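You operate a simulated robot arm through the tools that you are given. There is no shell and no other tool. Be economical: measure what you need, move in short steps, check, and stop when the job is done.

You are at the controls of a simulated robot arm. One attempt, no reset.

Task
Fetch the yellow card sleeve and set it in the blue pan.
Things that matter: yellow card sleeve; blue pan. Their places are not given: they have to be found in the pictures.

It is judged by the outcome, as a careful person would: the job done as asked, and still so three seconds after it is handed in. It fails if anything else is knocked over, pushed out of place, dropped, spilled or broken.

Robot
A 6-joint arm with a two-finger parallel gripper, fixed in place. Base frame: the origin is at the foot of the arm, x ahead of it, y to its left, z up; the work surface is at about z = 78. Units: cm, rad, N and s.
With the tool pointing down near the work surface it reaches from about 26 to 68 cm from the base axis. Its first joint turns from -1.152 to 1.152 rad. Payload 2.9 kg.
The tool frame sits at the grasp point between the pads (the TCP): z along the fingers, y along the line on which they close. The tips reach 3 cm beyond it. Largest opening 11 cm; finger width 2, thickness 1; the body of the gripper, 4.8 by 11.2 cm, starts 5.5 cm behind the TCP.
Orientation is that of the tool frame in the base frame, as a unit quaternion [x, y, z, w]. With the fingers straight down and closing along the base's y, the tool's x points along the base's -x, its y along +y and its z along -z.

Tools
- The arm moves only by the tool step_arm. Its argument "motion" is one flat list of numbers, 7 for each row, row after row: the turn, a rotation vector about the tool's x, y, z in rad, then the shift along the tool's x, y, z in cm, then the gripper command, from -1 (fully open) to 1 (shut), values between in proportion. In form: [wx, wy, wz, tx, ty, tz, jaw, wx, wy, wz, tx, ty, tz, jaw, ...]. A call has 1 to 12 rows; each row shifts and turns the commanded pose from where the row before left it, along the tool's axes as they then stand. Rows are played at 5 a second. More than 5 cm and 0.15 rad between two rows, or a gripper value outside its range, and nothing of the call is played. Where a pose cannot be reached the arm comes as near as it can. A force on the tool above 40 N (or 10 N above the force at the start of the call, whichever is more), or a blocked arm, ends the call early, and 0.2 s more pass. Each finger travels about 10.8 cm/s and halts on what it meets, pressing with about 21 N; the grip force reading is that of the motor and also rises with nothing between the fingers. The clock runs only during rows and for 0.2 s after the last one: add rows that do not move to give the fingers time. The reply holds the time, the measured pose of the TCP, the force on the tool along the base axes, the opening and the grip force, in the units named above and with some noise, and new pictures: "show" is both (left out), scene, wrist or none.
- Cameras (640 x 400 px; columns grow to the right, rows downward): "scene" is fixed at [8.02, 43.23, 139.25]; the picture's right is [-0.74, -0.67, 0.00], its down [-0.33, 0.36, -0.87] and it looks along [0.59, -0.64, -0.49] (base axes); focal length 314 px, centre (320, 200). "wrist" rides on the gripper at [-3.6, 0, -5.7] in the tool frame; the picture's right is [0.00, -1.00, 0.00], its down [0.97, 0.00, -0.24] and it looks along [0.24, 0.00, 0.97] (tool axes); focal length 218 px, centre (320, 200).
- pixel_to_xyz(camera, pixels): there is no depth. For up to 12 entries [column, row, z] of the newest picture of that camera ("zoom" is the newest enlarged one), the place [x, y] in the base frame at which the ray of that pixel passes the height z, good to about 0.3 cm. The clock stands still meanwhile.
- close_up(camera, box): a new picture of the part [left, top, right, bottom] of that camera's present view, enlarged. The clock stands still meanwhile.
- sign_off(): hands the job in; it is judged then, once.

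Keep the steps short. Do not move on a guess: measure, check each grasp and each placing, and mend mistakes. In all there are 60 turns and 120 pictures (those below and enlarged ones count). Leave the gripper open and the arm clear of the work at the hand-in unless told otherwise, and finish with a single line.

The tools are called after "Call:" by a JSON object that holds its "api" and its "payload". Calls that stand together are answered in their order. step_arm: Moves the arm, as the interface text tells. Its arguments: {"type":"object","properties":{"motion":{"type":"array","items":{"type":"number"}},"show":{"type":"string","enum":["both","scene","wrist","none"]}},"required":["motion"]} The other tools are called the same way: pixel_to_xyz (camera, pixels) gives the place at which the rays of pixels pass given heights; close_up (camera, box) takes an enlarged picture of a part of a camera's view; sign_off () hands the job in.

At the start:

```text
time: 0.0
tool_pos: [43.8, -29.6, 104.6]
orientation: [0.0, 1.0, 0.0, -0.001]
contact_force: [0.5, -0.1, 0.3]
gripper_width: 11.02
grasp_force: 0.0
```

scene: 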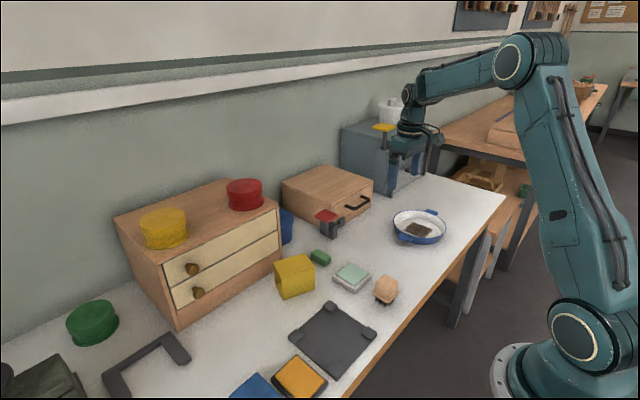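
wrist: 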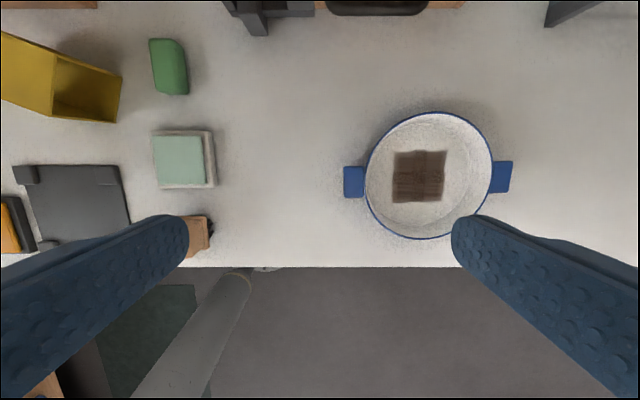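

The yellow hollow box near scene (295,277) looks like the card sleeve, and the blue-rimmed pan is near (419,227). I'll zoom in on both before moving.

Call:
{"api": "close_up", "payload": {"camera": "scene", "box": [220, 220, 420, 345]}}

Call:
{"api": "close_up", "payload": {"camera": "wrist", "box": [0, 0, 240, 150]}}

Call:
{"api": "close_up", "payload": {"camera": "scene", "box": [200, 320, 360, 400]}}

Call:
{"api": "pixel_to_xyz", "payload": {"camera": "wrist", "pixels": [[120, 75, 78], [110, 122, 78], [52, 118, 78], [53, 55, 86], [0, 32, 86], [122, 75, 86], [366, 175, 78], [428, 112, 82], [428, 238, 82], [366, 175, 82], [493, 175, 82], [420, 175, 79]]}}

Call:
{"api": "pixel_to_xyz", "payload": {"camera": "scene", "pixels": [[281, 299, 78], [315, 290, 78], [274, 278, 78]]}}

```text
3.20 times, centred on (320, 282) of scene
```

zoom: 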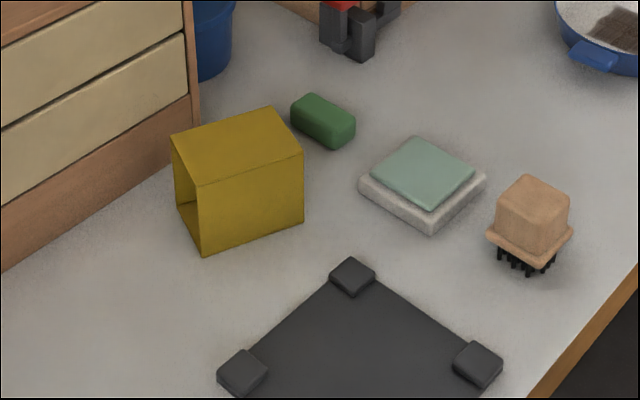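

```text
2.67 times, centred on (120, 75) of wrist
```

zoom: 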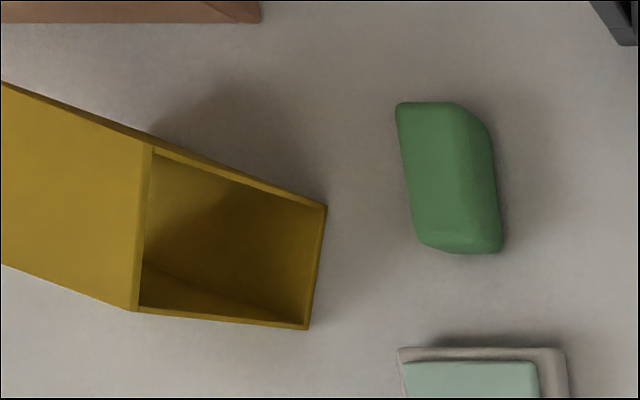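

```text
4.00 times, centred on (280, 360) of scene
```

zoom: 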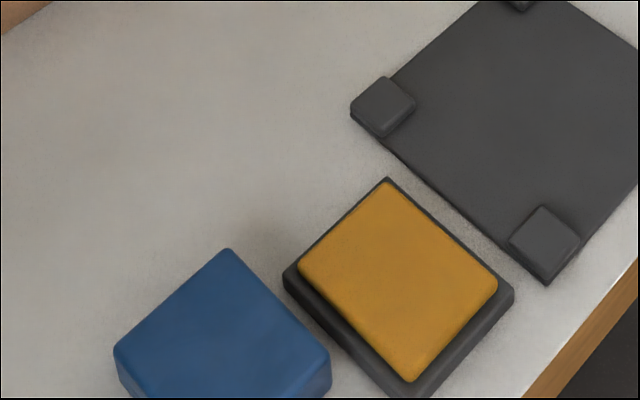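

```text
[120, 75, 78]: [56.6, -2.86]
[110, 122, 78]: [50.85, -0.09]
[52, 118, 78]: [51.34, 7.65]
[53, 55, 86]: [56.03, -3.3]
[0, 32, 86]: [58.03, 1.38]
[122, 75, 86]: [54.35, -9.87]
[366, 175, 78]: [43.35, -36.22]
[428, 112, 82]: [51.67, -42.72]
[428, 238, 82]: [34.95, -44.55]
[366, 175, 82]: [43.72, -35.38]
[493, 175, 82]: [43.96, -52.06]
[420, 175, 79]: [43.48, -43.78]
```

```text
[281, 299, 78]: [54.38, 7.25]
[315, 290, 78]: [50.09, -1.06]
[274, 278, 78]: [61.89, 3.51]
```

The sleeve is a hollow yellow box about 6.4 × 9.4 × 8 cm with its open ends along its long axis. Next I'll check the cabinet corner, the sleeve corners and the inside of the pan.

Call:
{"api": "close_up", "payload": {"camera": "scene", "box": [370, 195, 466, 255]}}

Call:
{"api": "pixel_to_xyz", "payload": {"camera": "scene", "pixels": [[282, 259, 78], [180, 330, 78], [275.5, 283.5, 78], [283.5, 299, 78], [314.5, 289.5, 78], [282, 277, 86], [274, 262, 86], [304, 254, 86], [314.5, 267, 86]]}}

Call:
{"api": "close_up", "payload": {"camera": "wrist", "box": [330, 90, 530, 250]}}

```text
6.67 times, centred on (418, 225) of scene
```

zoom: 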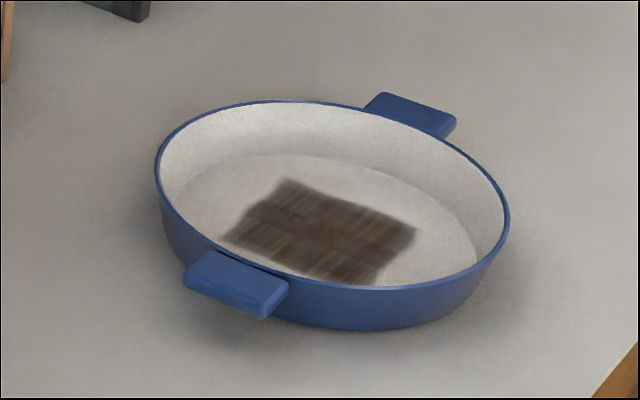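

```text
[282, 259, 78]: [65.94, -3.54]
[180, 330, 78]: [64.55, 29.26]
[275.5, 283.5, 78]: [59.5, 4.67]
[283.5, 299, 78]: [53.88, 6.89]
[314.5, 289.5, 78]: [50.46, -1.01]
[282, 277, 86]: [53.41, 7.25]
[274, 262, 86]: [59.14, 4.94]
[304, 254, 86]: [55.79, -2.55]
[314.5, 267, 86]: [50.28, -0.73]
```

```text
2.50 times, centred on (430, 170) of wrist
```

zoom: 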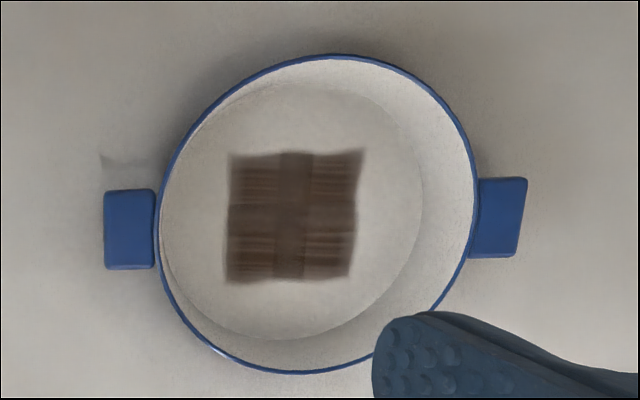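

Sleeve: centre about (54.9, 2.1), top near z 86, width direction about −23°. The pan's floor is centred near (43.4, −43.6), and the brown patch on it looks flat. I'll move above the sleeve at the current height and begin turning.

Call:
{"api": "step_arm", "payload": {"motion": [0, 0, 0, -1.586, 4.53, 0, -1, 0, 0, 0, -1.586, 4.53, 0, -1, 0, 0, 0, -1.586, 4.53, 0, -1, 0, 0, 0, -1.586, 4.53, 0, -1, 0, 0, 0, -1.586, 4.53, 0, -1, 0, 0, 0, -1.586, 4.53, 0, -1, 0, 0, 0, -1.586, 4.53, 0, -1, 0, 0, -0.146, 0, 0, 0, -1, 0, 0, -0.146, 0, 0, 0, -1, 0, 0, -0.146, 0, 0, 0, -1, 0, 0, -0.146, 0, 0, 0, -1], "show": "none"}}

Call:
{"api": "step_arm", "payload": {"motion": [0, 0, -0.146, 0, 0, 0, -1, 0, 0, -0.146, 0, 0, 0, -1, 0, 0, -0.146, 0, 0, 0, -1, 0, 0, -0.146, 0, 0, 0, -1, 0, 0, 0, 0, 0, 0, -1]}}

```text
time: 2.4
tool_pos: [54.99, 1.99, 104.48]
orientation: [-0.289, 0.957, -0.001, 0.0]
contact_force: [0.1, 0.7, 0.5]
gripper_width: 11.03
grasp_force: 0.0
```

```text
time: 3.6
tool_pos: [54.92, 2.01, 104.44]
orientation: [-0.554, 0.833, 0.0, 0.0]
contact_force: [0.4, 0.8, 0.0]
gripper_width: 11.01
grasp_force: 0.1
```

scene: 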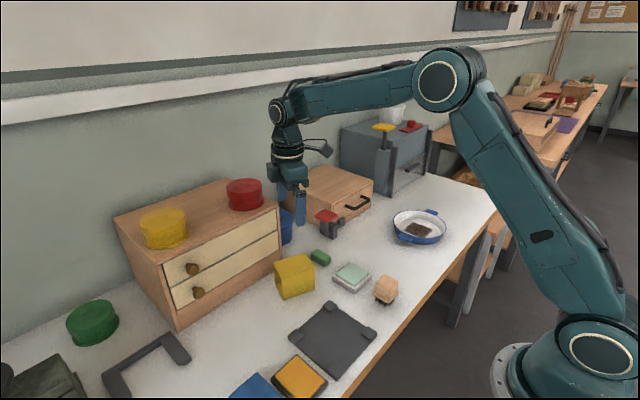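
wrist: 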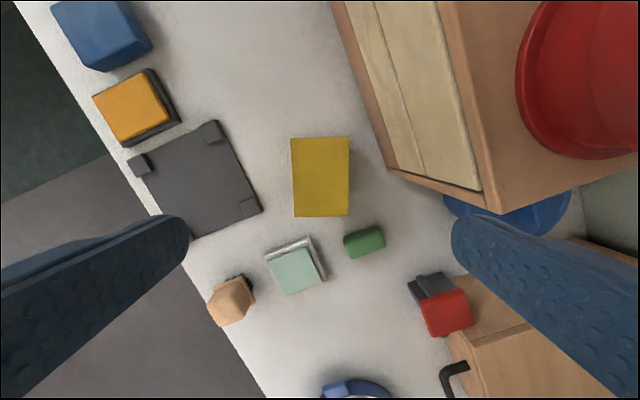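

The sleeve now sits square in the wrist view. I'll measure its top corners and how far away the cabinet is.

Call:
{"api": "close_up", "payload": {"camera": "wrist", "box": [260, 120, 388, 230]}}

Call:
{"api": "pixel_to_xyz", "payload": {"camera": "wrist", "pixels": [[291, 138, 86], [350, 138, 86], [349, 216, 86], [293, 216, 86], [388, 168, 78], [440, 180, 98], [480, 190, 98]]}}

```text
3.64 times, centred on (324, 175) of wrist
```

zoom: 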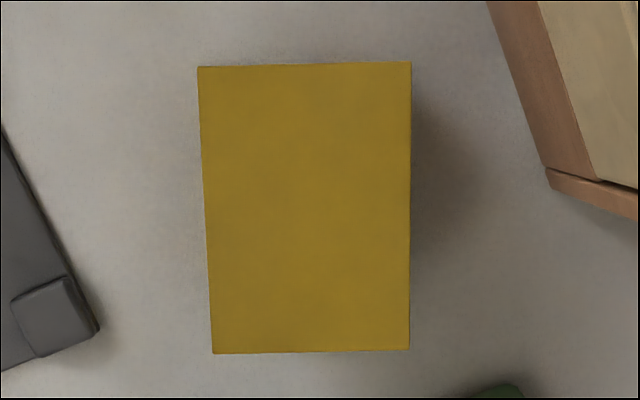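

```text
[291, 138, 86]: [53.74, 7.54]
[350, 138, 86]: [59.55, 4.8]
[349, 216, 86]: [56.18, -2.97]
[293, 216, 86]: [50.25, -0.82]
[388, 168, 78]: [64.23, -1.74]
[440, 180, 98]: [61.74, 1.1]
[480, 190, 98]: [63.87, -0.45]
```

The measured centre (54.9, 2.1) and angle (−22.6°) match the tool, and the cabinet clears by about 3 cm. I'll descend with the jaws open to TCP z ≈ 83.5.

Call:
{"api": "step_arm", "payload": {"motion": [0, 0, 0, 0, 0, 4, -1, 0, 0, 0, 0, 0, 4, -1, 0, 0, 0, 0, 0, 4, -1, 0, 0, 0, 0, 0, 3, -1, 0, 0, 0, 0, 0, 3, -1, 0, 0, 0, 0, 0, 2.9, -1, 0, 0, 0, 0, 0, 0, -1]}}

```text
time: 5.2
tool_pos: [54.99, 2.26, 83.47]
orientation: [-0.552, 0.834, 0.0, 0.0]
contact_force: [0.0, -0.1, -0.4]
gripper_width: 11.0
grasp_force: 0.1
```

scene: 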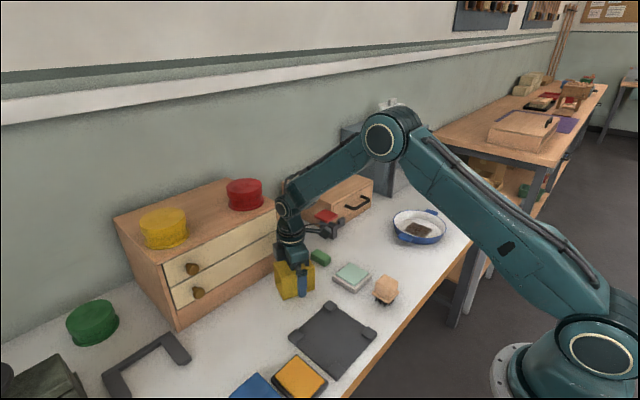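
wrist: 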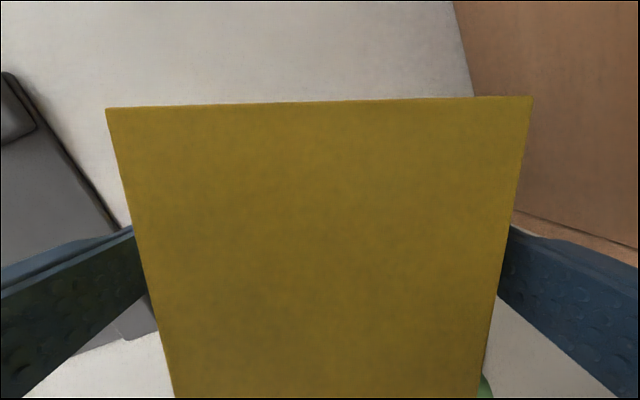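

The fingers straddle the sleeve evenly. Because its walls are thin and may crush, I'll close in stages and watch the width and force.

Call:
{"api": "step_arm", "payload": {"motion": [0, 0, 0, 0, 0, 0, -0.5, 0, 0, 0, 0, 0, 0, -0.25, 0, 0, 0, 0, 0, 0, -0.18, 0, 0, 0, 0, 0, 0, -0.18], "show": "none"}}

Call:
{"api": "step_arm", "payload": {"motion": [0, 0, 0, 0, 0, 0, -0.14, 0, 0, 0, 0, 0, 0, -0.12, 0, 0, 0, 0, 0, 0, -0.12], "show": "wrist"}}

```text
time: 6.2
tool_pos: [55.0, 2.36, 83.49]
orientation: [-0.552, 0.834, 0.0, 0.001]
contact_force: [-0.1, 0.0, 0.0]
gripper_width: 6.5
grasp_force: 0.1
```

```text
time: 7.0
tool_pos: [54.97, 2.26, 83.55]
orientation: [-0.552, 0.834, 0.0, 0.0]
contact_force: [0.5, 0.5, 0.0]
gripper_width: 6.37
grasp_force: 20.8
```

wrist: 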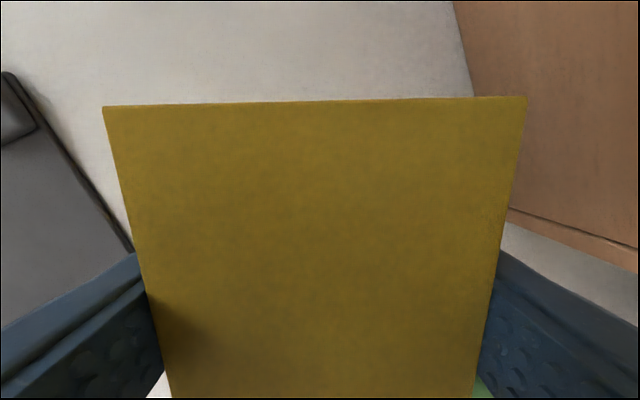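

The grip holds at 6.37 cm and 20.8 N with the sleeve's shape intact. I'll lift a little to check it comes up cleanly.

Call:
{"api": "step_arm", "payload": {"motion": [0, 0, 0, 0, 0, -1, -0.1, 0, 0, 0, 0, 0, -2, -0.1, 0, 0, 0, 0, 0, -3, -0.1, 0, 0, 0, 0, 0, 0, -0.1]}}

```text
time: 8.0
tool_pos: [54.97, 2.01, 89.95]
orientation: [-0.552, 0.834, 0.001, 0.0]
contact_force: [-0.2, 0.1, 0.2]
gripper_width: 6.36
grasp_force: 20.3
```

scene: 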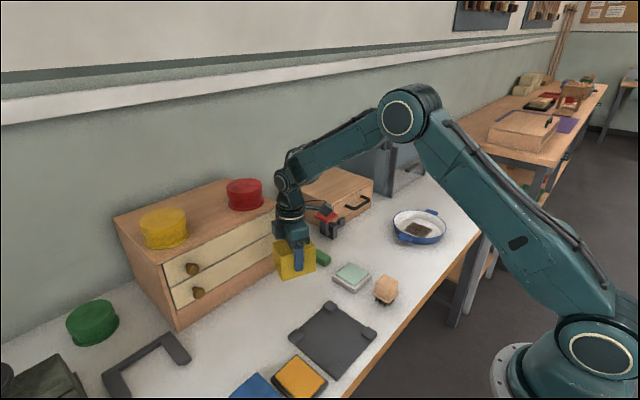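
wrist: 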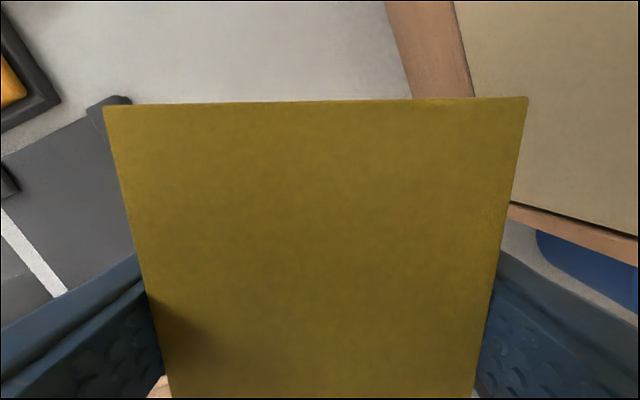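

The sleeve is held and clear of the table. I'll raise it to z ≈ 104.5, start toward the pan, then turn the wrist back to its original heading on the way so it stays off its limit.

Call:
{"api": "step_arm", "payload": {"motion": [0, 0, 0, 0, 0, -3.6, -0.1, 0, 0, 0, 0, 0, -3.6, -0.1, 0, 0, 0, 0, 0, -3.6, -0.1, 0, 0, 0, 0, 0, -3.6, -0.1, 0, 0, 0, 4.65, -0.72, 0, -0.1, 0, 0, 0, 4.65, -0.72, 0, -0.1, 0, 0, 0, 4.65, -0.72, 0, -0.1, 0, 0, 0, 4.65, -0.72, 0, -0.1, 0, 0, 0, 0, 0, 0, -0.1], "show": "scene"}}

Call:
{"api": "step_arm", "payload": {"motion": [0, 0, 0.146, 0, 0, 0, -0.1, 0, 0, 0.146, 0, 0, 0, -0.1, 0, 0, 0.146, 0, 0, 0, -0.1, 0, 0, 0.146, 0, 0, 0, -0.1, 0, 0, 0.146, 0, 0, 0, -0.1, 0, 0, 0.146, 0, 0, 0, -0.1, 0, 0, 0.146, 0, 0, 0, -0.1, 0, 0, 0.146, 0, 0, 0, -0.1, 0, 0, 0, 0, 0, 0, -0.1], "show": "both"}}

```text
time: 10.0
tool_pos: [50.19, -16.12, 104.13]
orientation: [-0.552, 0.834, 0.0, 0.0]
contact_force: [-0.7, 0.3, -1.3]
gripper_width: 6.37
grasp_force: 20.5
```

scene: 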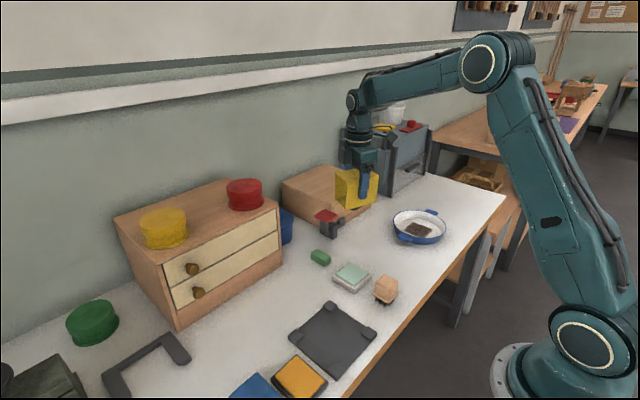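

```text
time: 12.0
tool_pos: [50.4, -16.11, 104.06]
orientation: [0.001, 1.0, 0.0, 0.0]
contact_force: [0.0, -0.2, -0.3]
gripper_width: 6.35
grasp_force: 20.9
```

scene: 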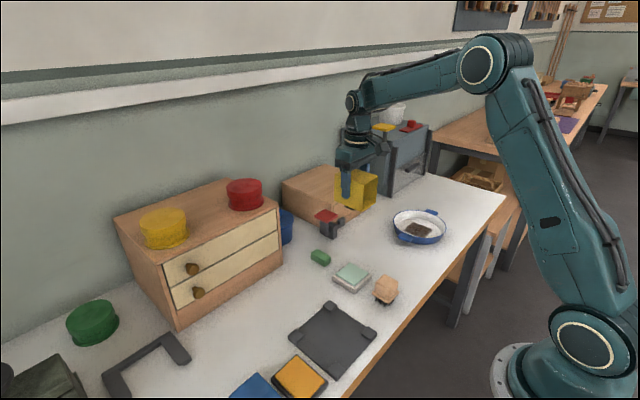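
wrist: 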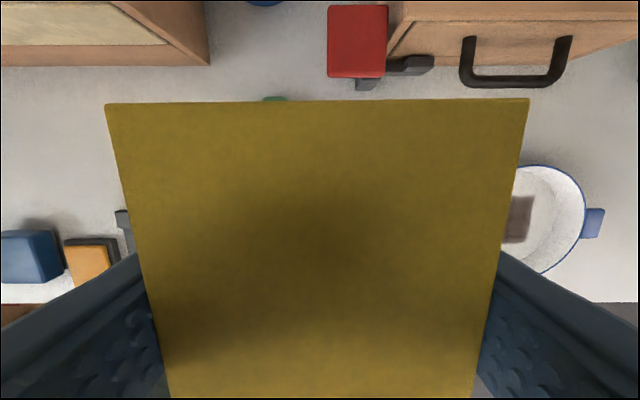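

Still secure. I'll move over the pan centre (43.4, −43.6) at this height and measure the pan's rim from the scene camera.

Call:
{"api": "step_arm", "payload": {"motion": [0, 0, 0, 1.167, -4.583, 0, -0.1, 0, 0, 0, 1.167, -4.583, 0, -0.1, 0, 0, 0, 1.167, -4.583, 0, -0.1, 0, 0, 0, 1.167, -4.583, 0, -0.1, 0, 0, 0, 1.167, -4.583, 0, -0.1, 0, 0, 0, 1.167, -4.583, 0, -0.1, 0, 0, 0, 0, 0, 0, -0.1]}}

Call:
{"api": "close_up", "payload": {"camera": "scene", "box": [370, 140, 498, 260]}}

Call:
{"api": "pixel_to_xyz", "payload": {"camera": "scene", "pixels": [[393, 220, 82], [446.5, 226, 82], [413, 210, 82], [425, 238, 82], [418, 245, 78], [419, 228, 79]]}}

```text
time: 13.6
tool_pos: [43.09, -43.93, 103.6]
orientation: [0.0, 1.0, 0.001, 0.0]
contact_force: [0.6, 0.2, 0.1]
gripper_width: 6.34
grasp_force: 21.1
```

scene: 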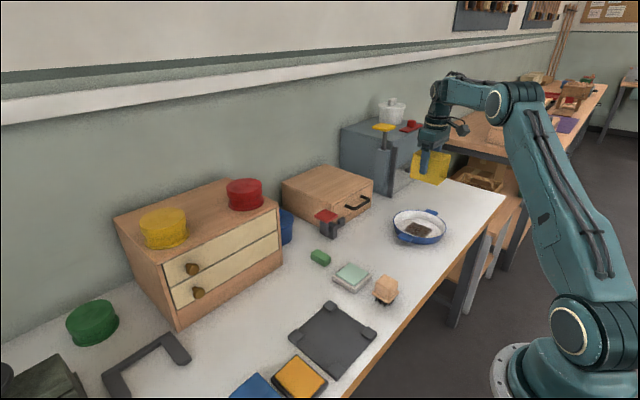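
wrist: 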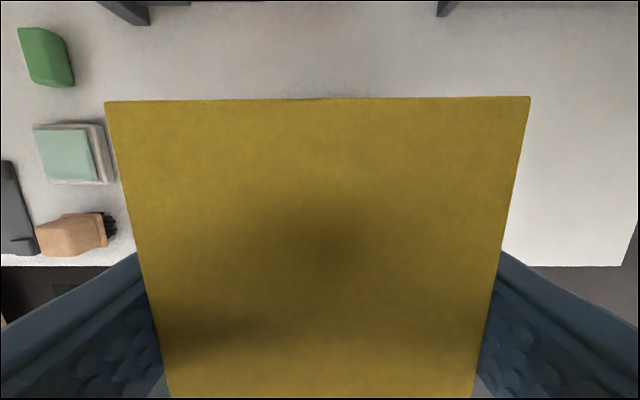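

```text
3.33 times, centred on (434, 200) of scene
```

zoom: 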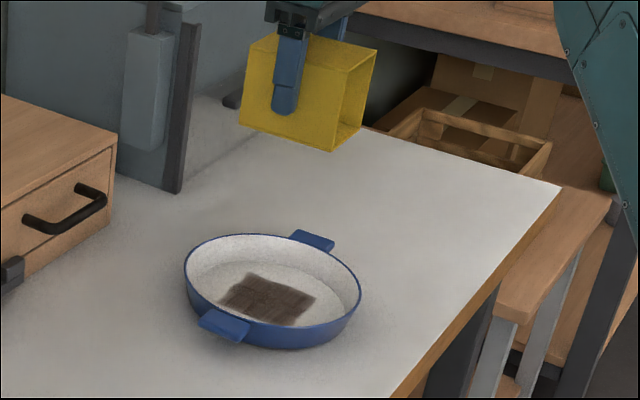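

```text
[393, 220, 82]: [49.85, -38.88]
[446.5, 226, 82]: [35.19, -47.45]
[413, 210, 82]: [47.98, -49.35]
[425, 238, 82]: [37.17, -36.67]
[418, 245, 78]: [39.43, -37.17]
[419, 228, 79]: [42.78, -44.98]
```

The pan centre averages (43.0, −43.4), so I'll shift +0.45 in y. Then I'll go down to TCP z ≈ 90, with the sleeve bottom around 84.5, just above the rim, and check.

Call:
{"api": "step_arm", "payload": {"motion": [0, 0, 0, 0, 0.45, 2, -0.1, 0, 0, 0, 0, 0, 4, -0.1, 0, 0, 0, 0, 0, 4, -0.1, 0, 0, 0, 0, 0, 3.6, -0.1, 0, 0, 0, 0, 0, 0, -0.1]}}

Call:
{"api": "close_up", "payload": {"camera": "scene", "box": [370, 170, 466, 260]}}

```text
time: 14.8
tool_pos: [43.07, -43.26, 90.42]
orientation: [0.0, 1.0, 0.0, 0.0]
contact_force: [0.2, -0.3, 0.2]
gripper_width: 6.34
grasp_force: 20.7
```

scene: 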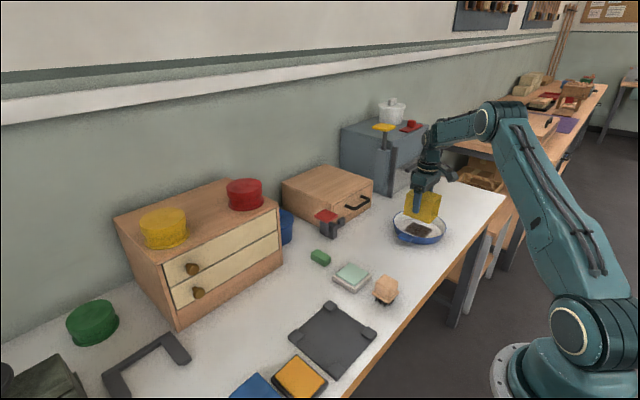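
wrist: 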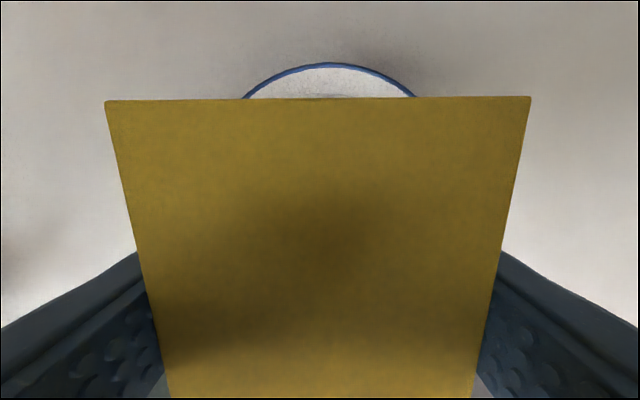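

```text
4.44 times, centred on (418, 215) of scene
```

zoom: 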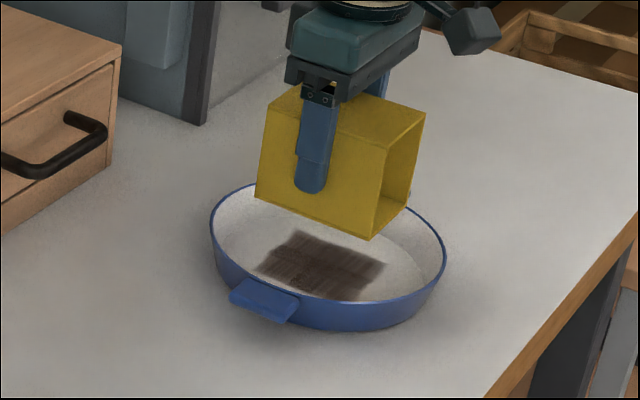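

I'll measure the visible far rim from the wrist view to refine the centring.

Call:
{"api": "pixel_to_xyz", "payload": {"camera": "wrist", "pixels": [[243, 97, 82], [416, 97, 82], [330, 63, 82], [243, 97, 83], [416, 97, 83], [330, 63, 83]]}}

```text
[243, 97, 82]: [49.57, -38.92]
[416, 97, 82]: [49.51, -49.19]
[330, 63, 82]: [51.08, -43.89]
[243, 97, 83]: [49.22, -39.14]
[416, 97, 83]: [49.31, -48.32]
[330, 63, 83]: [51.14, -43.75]
```

The centre reads (42.8, −43.9), so I'll shift −0.4 in y and lower to just above the pan floor.

Call:
{"api": "step_arm", "payload": {"motion": [0, 0, 0, 0.1, -0.4, 1, -0.1, 0, 0, 0, 0, 0, 2, -0.1, 0, 0, 0, 0, 0, 1.5, -0.1, 0, 0, 0, 0, 0, 0, -0.1], "show": "none"}}

Call:
{"api": "close_up", "payload": {"camera": "scene", "box": [370, 170, 466, 260]}}

```text
time: 15.8
tool_pos: [43.17, -43.5, 85.92]
orientation: [0.0, 1.0, 0.0, -0.001]
contact_force: [-0.7, 0.0, 0.7]
gripper_width: 6.34
grasp_force: 21.0
```

```text
4.44 times, centred on (418, 215) of scene
```

zoom: 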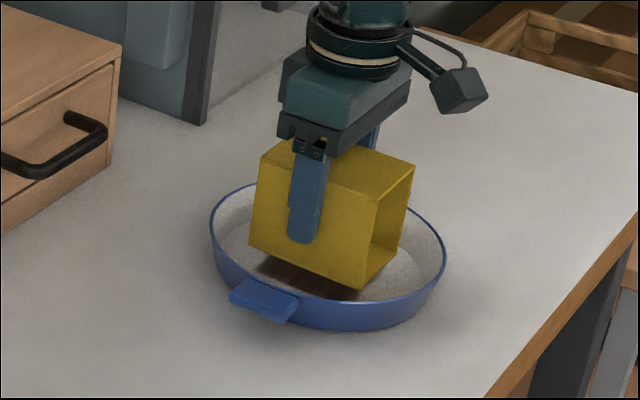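

The sleeve is inside the rim and still about 1–2 cm above the floor. I'll lower it in small steps, watching the force for touchdown.

Call:
{"api": "step_arm", "payload": {"motion": [0, 0, 0, 0, 0, 0.5, -0.1, 0, 0, 0, 0, 0, 0.4, -0.1, 0, 0, 0, 0, 0, 0, -0.1], "show": "none"}}

Call:
{"api": "step_arm", "payload": {"motion": [0, 0, 0, 0, 0, 0.2, -0.1, 0, 0, 0, 0, 0, 0.1, -0.1, 0, 0, 0, 0, 0, 0, -0.1], "show": "none"}}

Call:
{"api": "close_up", "payload": {"camera": "scene", "box": [370, 170, 466, 260]}}

```text
time: 16.6
tool_pos: [43.18, -43.6, 85.07]
orientation: [0.0, 1.0, 0.0, 0.001]
contact_force: [0.2, -0.5, -0.1]
gripper_width: 6.33
grasp_force: 20.7
```

```text
time: 17.4
tool_pos: [43.17, -43.57, 84.8]
orientation: [0.0, 1.0, 0.0, 0.0]
contact_force: [-0.2, 0.0, -0.4]
gripper_width: 6.36
grasp_force: 21.0
```

```text
4.44 times, centred on (418, 215) of scene
```

zoom: 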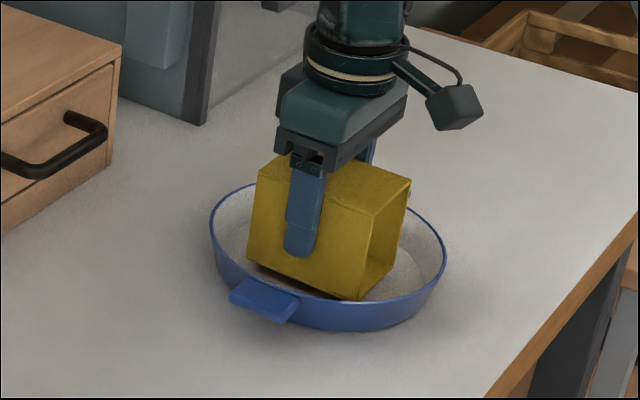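

No touchdown force yet at TCP z 84.8, so I'll keep going in 0.15–0.2 cm steps.

Call:
{"api": "step_arm", "payload": {"motion": [0, 0, 0, 0, 0, 0.15, -0.1, 0, 0, 0, 0, 0, 0.15, -0.1, 0, 0, 0, 0, 0, 0, -0.1], "show": "none"}}

Call:
{"api": "step_arm", "payload": {"motion": [0, 0, 0, 0, 0, 0.15, -0.1, 0, 0, 0, 0, 0, 0, -0.1], "show": "none"}}

Call:
{"api": "step_arm", "payload": {"motion": [0, 0, 0, 0, 0, 0.15, -0.1, 0, 0, 0, 0, 0, 0, -0.1], "show": "none"}}

```text
time: 18.2
tool_pos: [43.27, -43.54, 84.43]
orientation: [0.0, 1.0, 0.0, 0.0]
contact_force: [0.7, -0.3, -0.2]
gripper_width: 6.34
grasp_force: 20.8
```

```text
time: 18.8
tool_pos: [43.21, -43.58, 84.27]
orientation: [0.0, 1.0, 0.0, 0.0]
contact_force: [-0.4, 1.2, -0.9]
gripper_width: 6.36
grasp_force: 21.1
```

```text
time: 19.4
tool_pos: [43.22, -43.53, 84.06]
orientation: [0.001, 1.0, 0.0, 0.0]
contact_force: [-0.1, 0.2, 0.1]
gripper_width: 6.34
grasp_force: 21.1
```

Call:
{"api": "step_arm", "payload": {"motion": [0, 0, 0, 0, 0, 0.12, -0.1, 0, 0, 0, 0, 0, 0, -0.1], "show": "none"}}

Call:
{"api": "step_arm", "payload": {"motion": [0, 0, 0, 0, 0, 0.12, -0.1, 0, 0, 0, 0, 0, 0, -0.1], "show": "none"}}

Call:
{"api": "close_up", "payload": {"camera": "scene", "box": [370, 170, 466, 260]}}

```text
time: 20.0
tool_pos: [43.13, -43.55, 84.17]
orientation: [0.0, 1.0, 0.0, 0.0]
contact_force: [-0.6, 1.0, 0.7]
gripper_width: 6.33
grasp_force: 21.3
```

```text
time: 20.6
tool_pos: [43.24, -43.55, 83.98]
orientation: [0.0, 1.0, -0.001, 0.001]
contact_force: [-1.1, 4.2, 11.3]
gripper_width: 6.34
grasp_force: 20.8
```

```text
4.44 times, centred on (418, 215) of scene
```

zoom: 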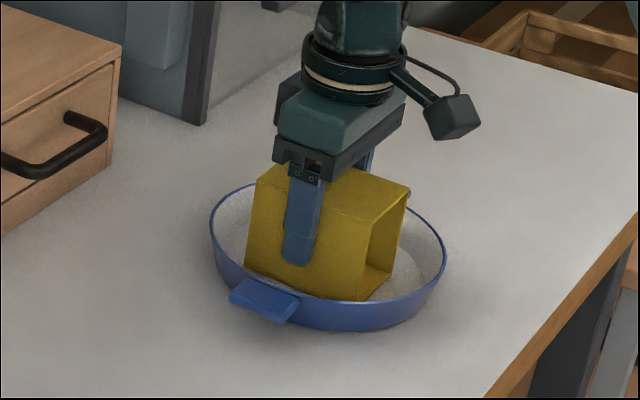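

It's down (11 N upward). I'll ease up 0.1 cm, open partway so the fingers stay inside the rim, and look.

Call:
{"api": "step_arm", "payload": {"motion": [0, 0, 0, 0, 0, -0.1, -0.1, 0, 0, 0, 0, 0, 0, -0.2, 0, 0, 0, 0, 0, 0, -0.4, 0, 0, 0, 0, 0, 0, -0.65, 0, 0, 0, 0, 0, 0, -0.65], "show": "wrist"}}

Call:
{"api": "close_up", "payload": {"camera": "scene", "box": [370, 170, 466, 260]}}

```text
time: 21.8
tool_pos: [43.09, -43.64, 84.05]
orientation: [0.0, 1.0, 0.0, 0.0]
contact_force: [0.0, 0.2, -0.4]
gripper_width: 9.07
grasp_force: 0.0
```

wrist: 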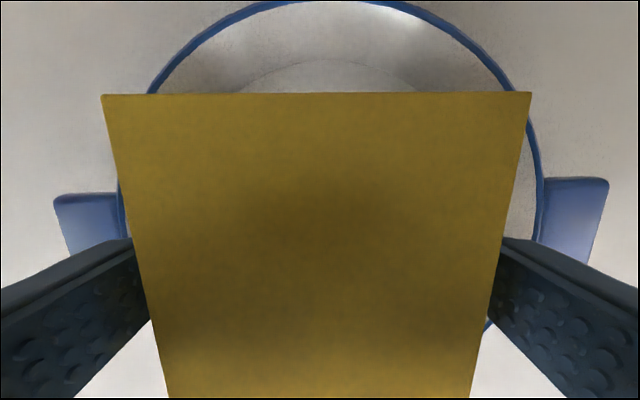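

```text
4.44 times, centred on (418, 215) of scene
```

zoom: 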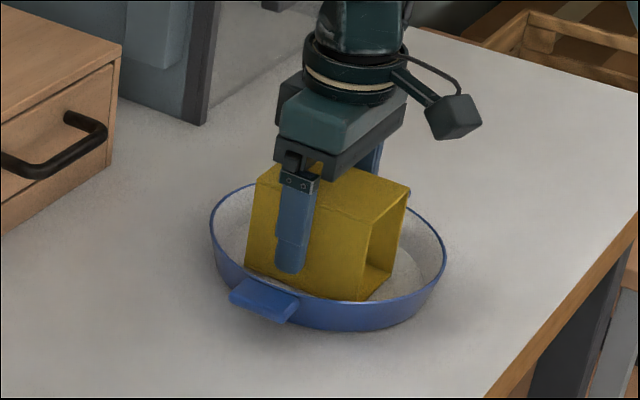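

The sleeve is released, upright and inside the pan, with both fingers clear. I'll raise the arm straight up and open fully.

Call:
{"api": "step_arm", "payload": {"motion": [0, 0, 0, 0, 0, -1.5, -0.65, 0, 0, 0, 0, 0, -3, -0.65, 0, 0, 0, 0, 0, -4, -0.65, 0, 0, 0, 0, 0, -4, -1, 0, 0, 0, 0, 0, -4, -1, 0, 0, 0, 0, 0, -4, -1, 0, 0, 0, 0, 0, 0, -1, 0, 0, 0, 0, 0, 0, -1]}}

Call:
{"api": "close_up", "payload": {"camera": "scene", "box": [370, 170, 466, 260]}}

```text
time: 23.6
tool_pos: [43.17, -43.67, 104.75]
orientation: [0.0, 1.0, 0.0, 0.001]
contact_force: [-0.6, 0.2, 0.9]
gripper_width: 11.0
grasp_force: 0.0
```

scene: 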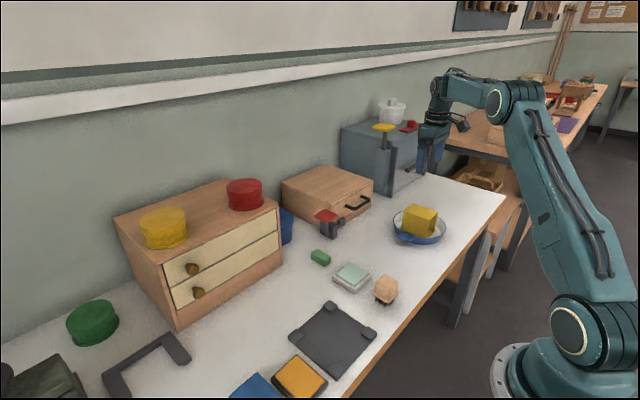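
wrist: 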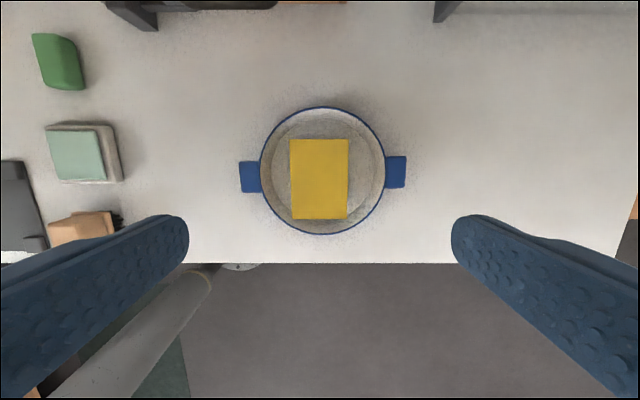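

```text
4.44 times, centred on (418, 215) of scene
```

zoom: 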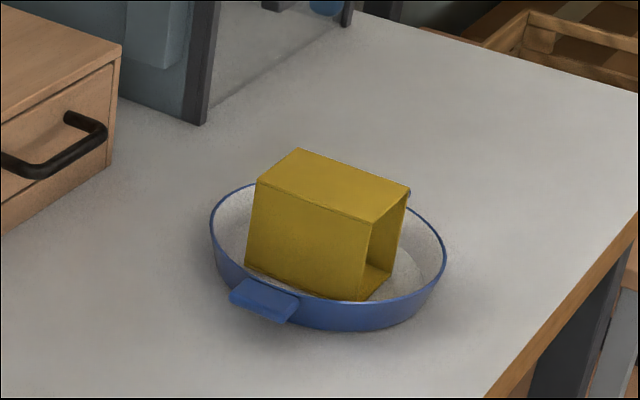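

The sleeve sits steady and centred in the pan, nothing else has moved, and the arm is clear with its jaws open. I'm handing it in.

Call:
{"api": "sign_off", "payload": {}}

```text
The job is handed in.
```

The yellow card sleeve is standing in the blue pan, nothing else was disturbed, and the arm is raised clear with the gripper open.
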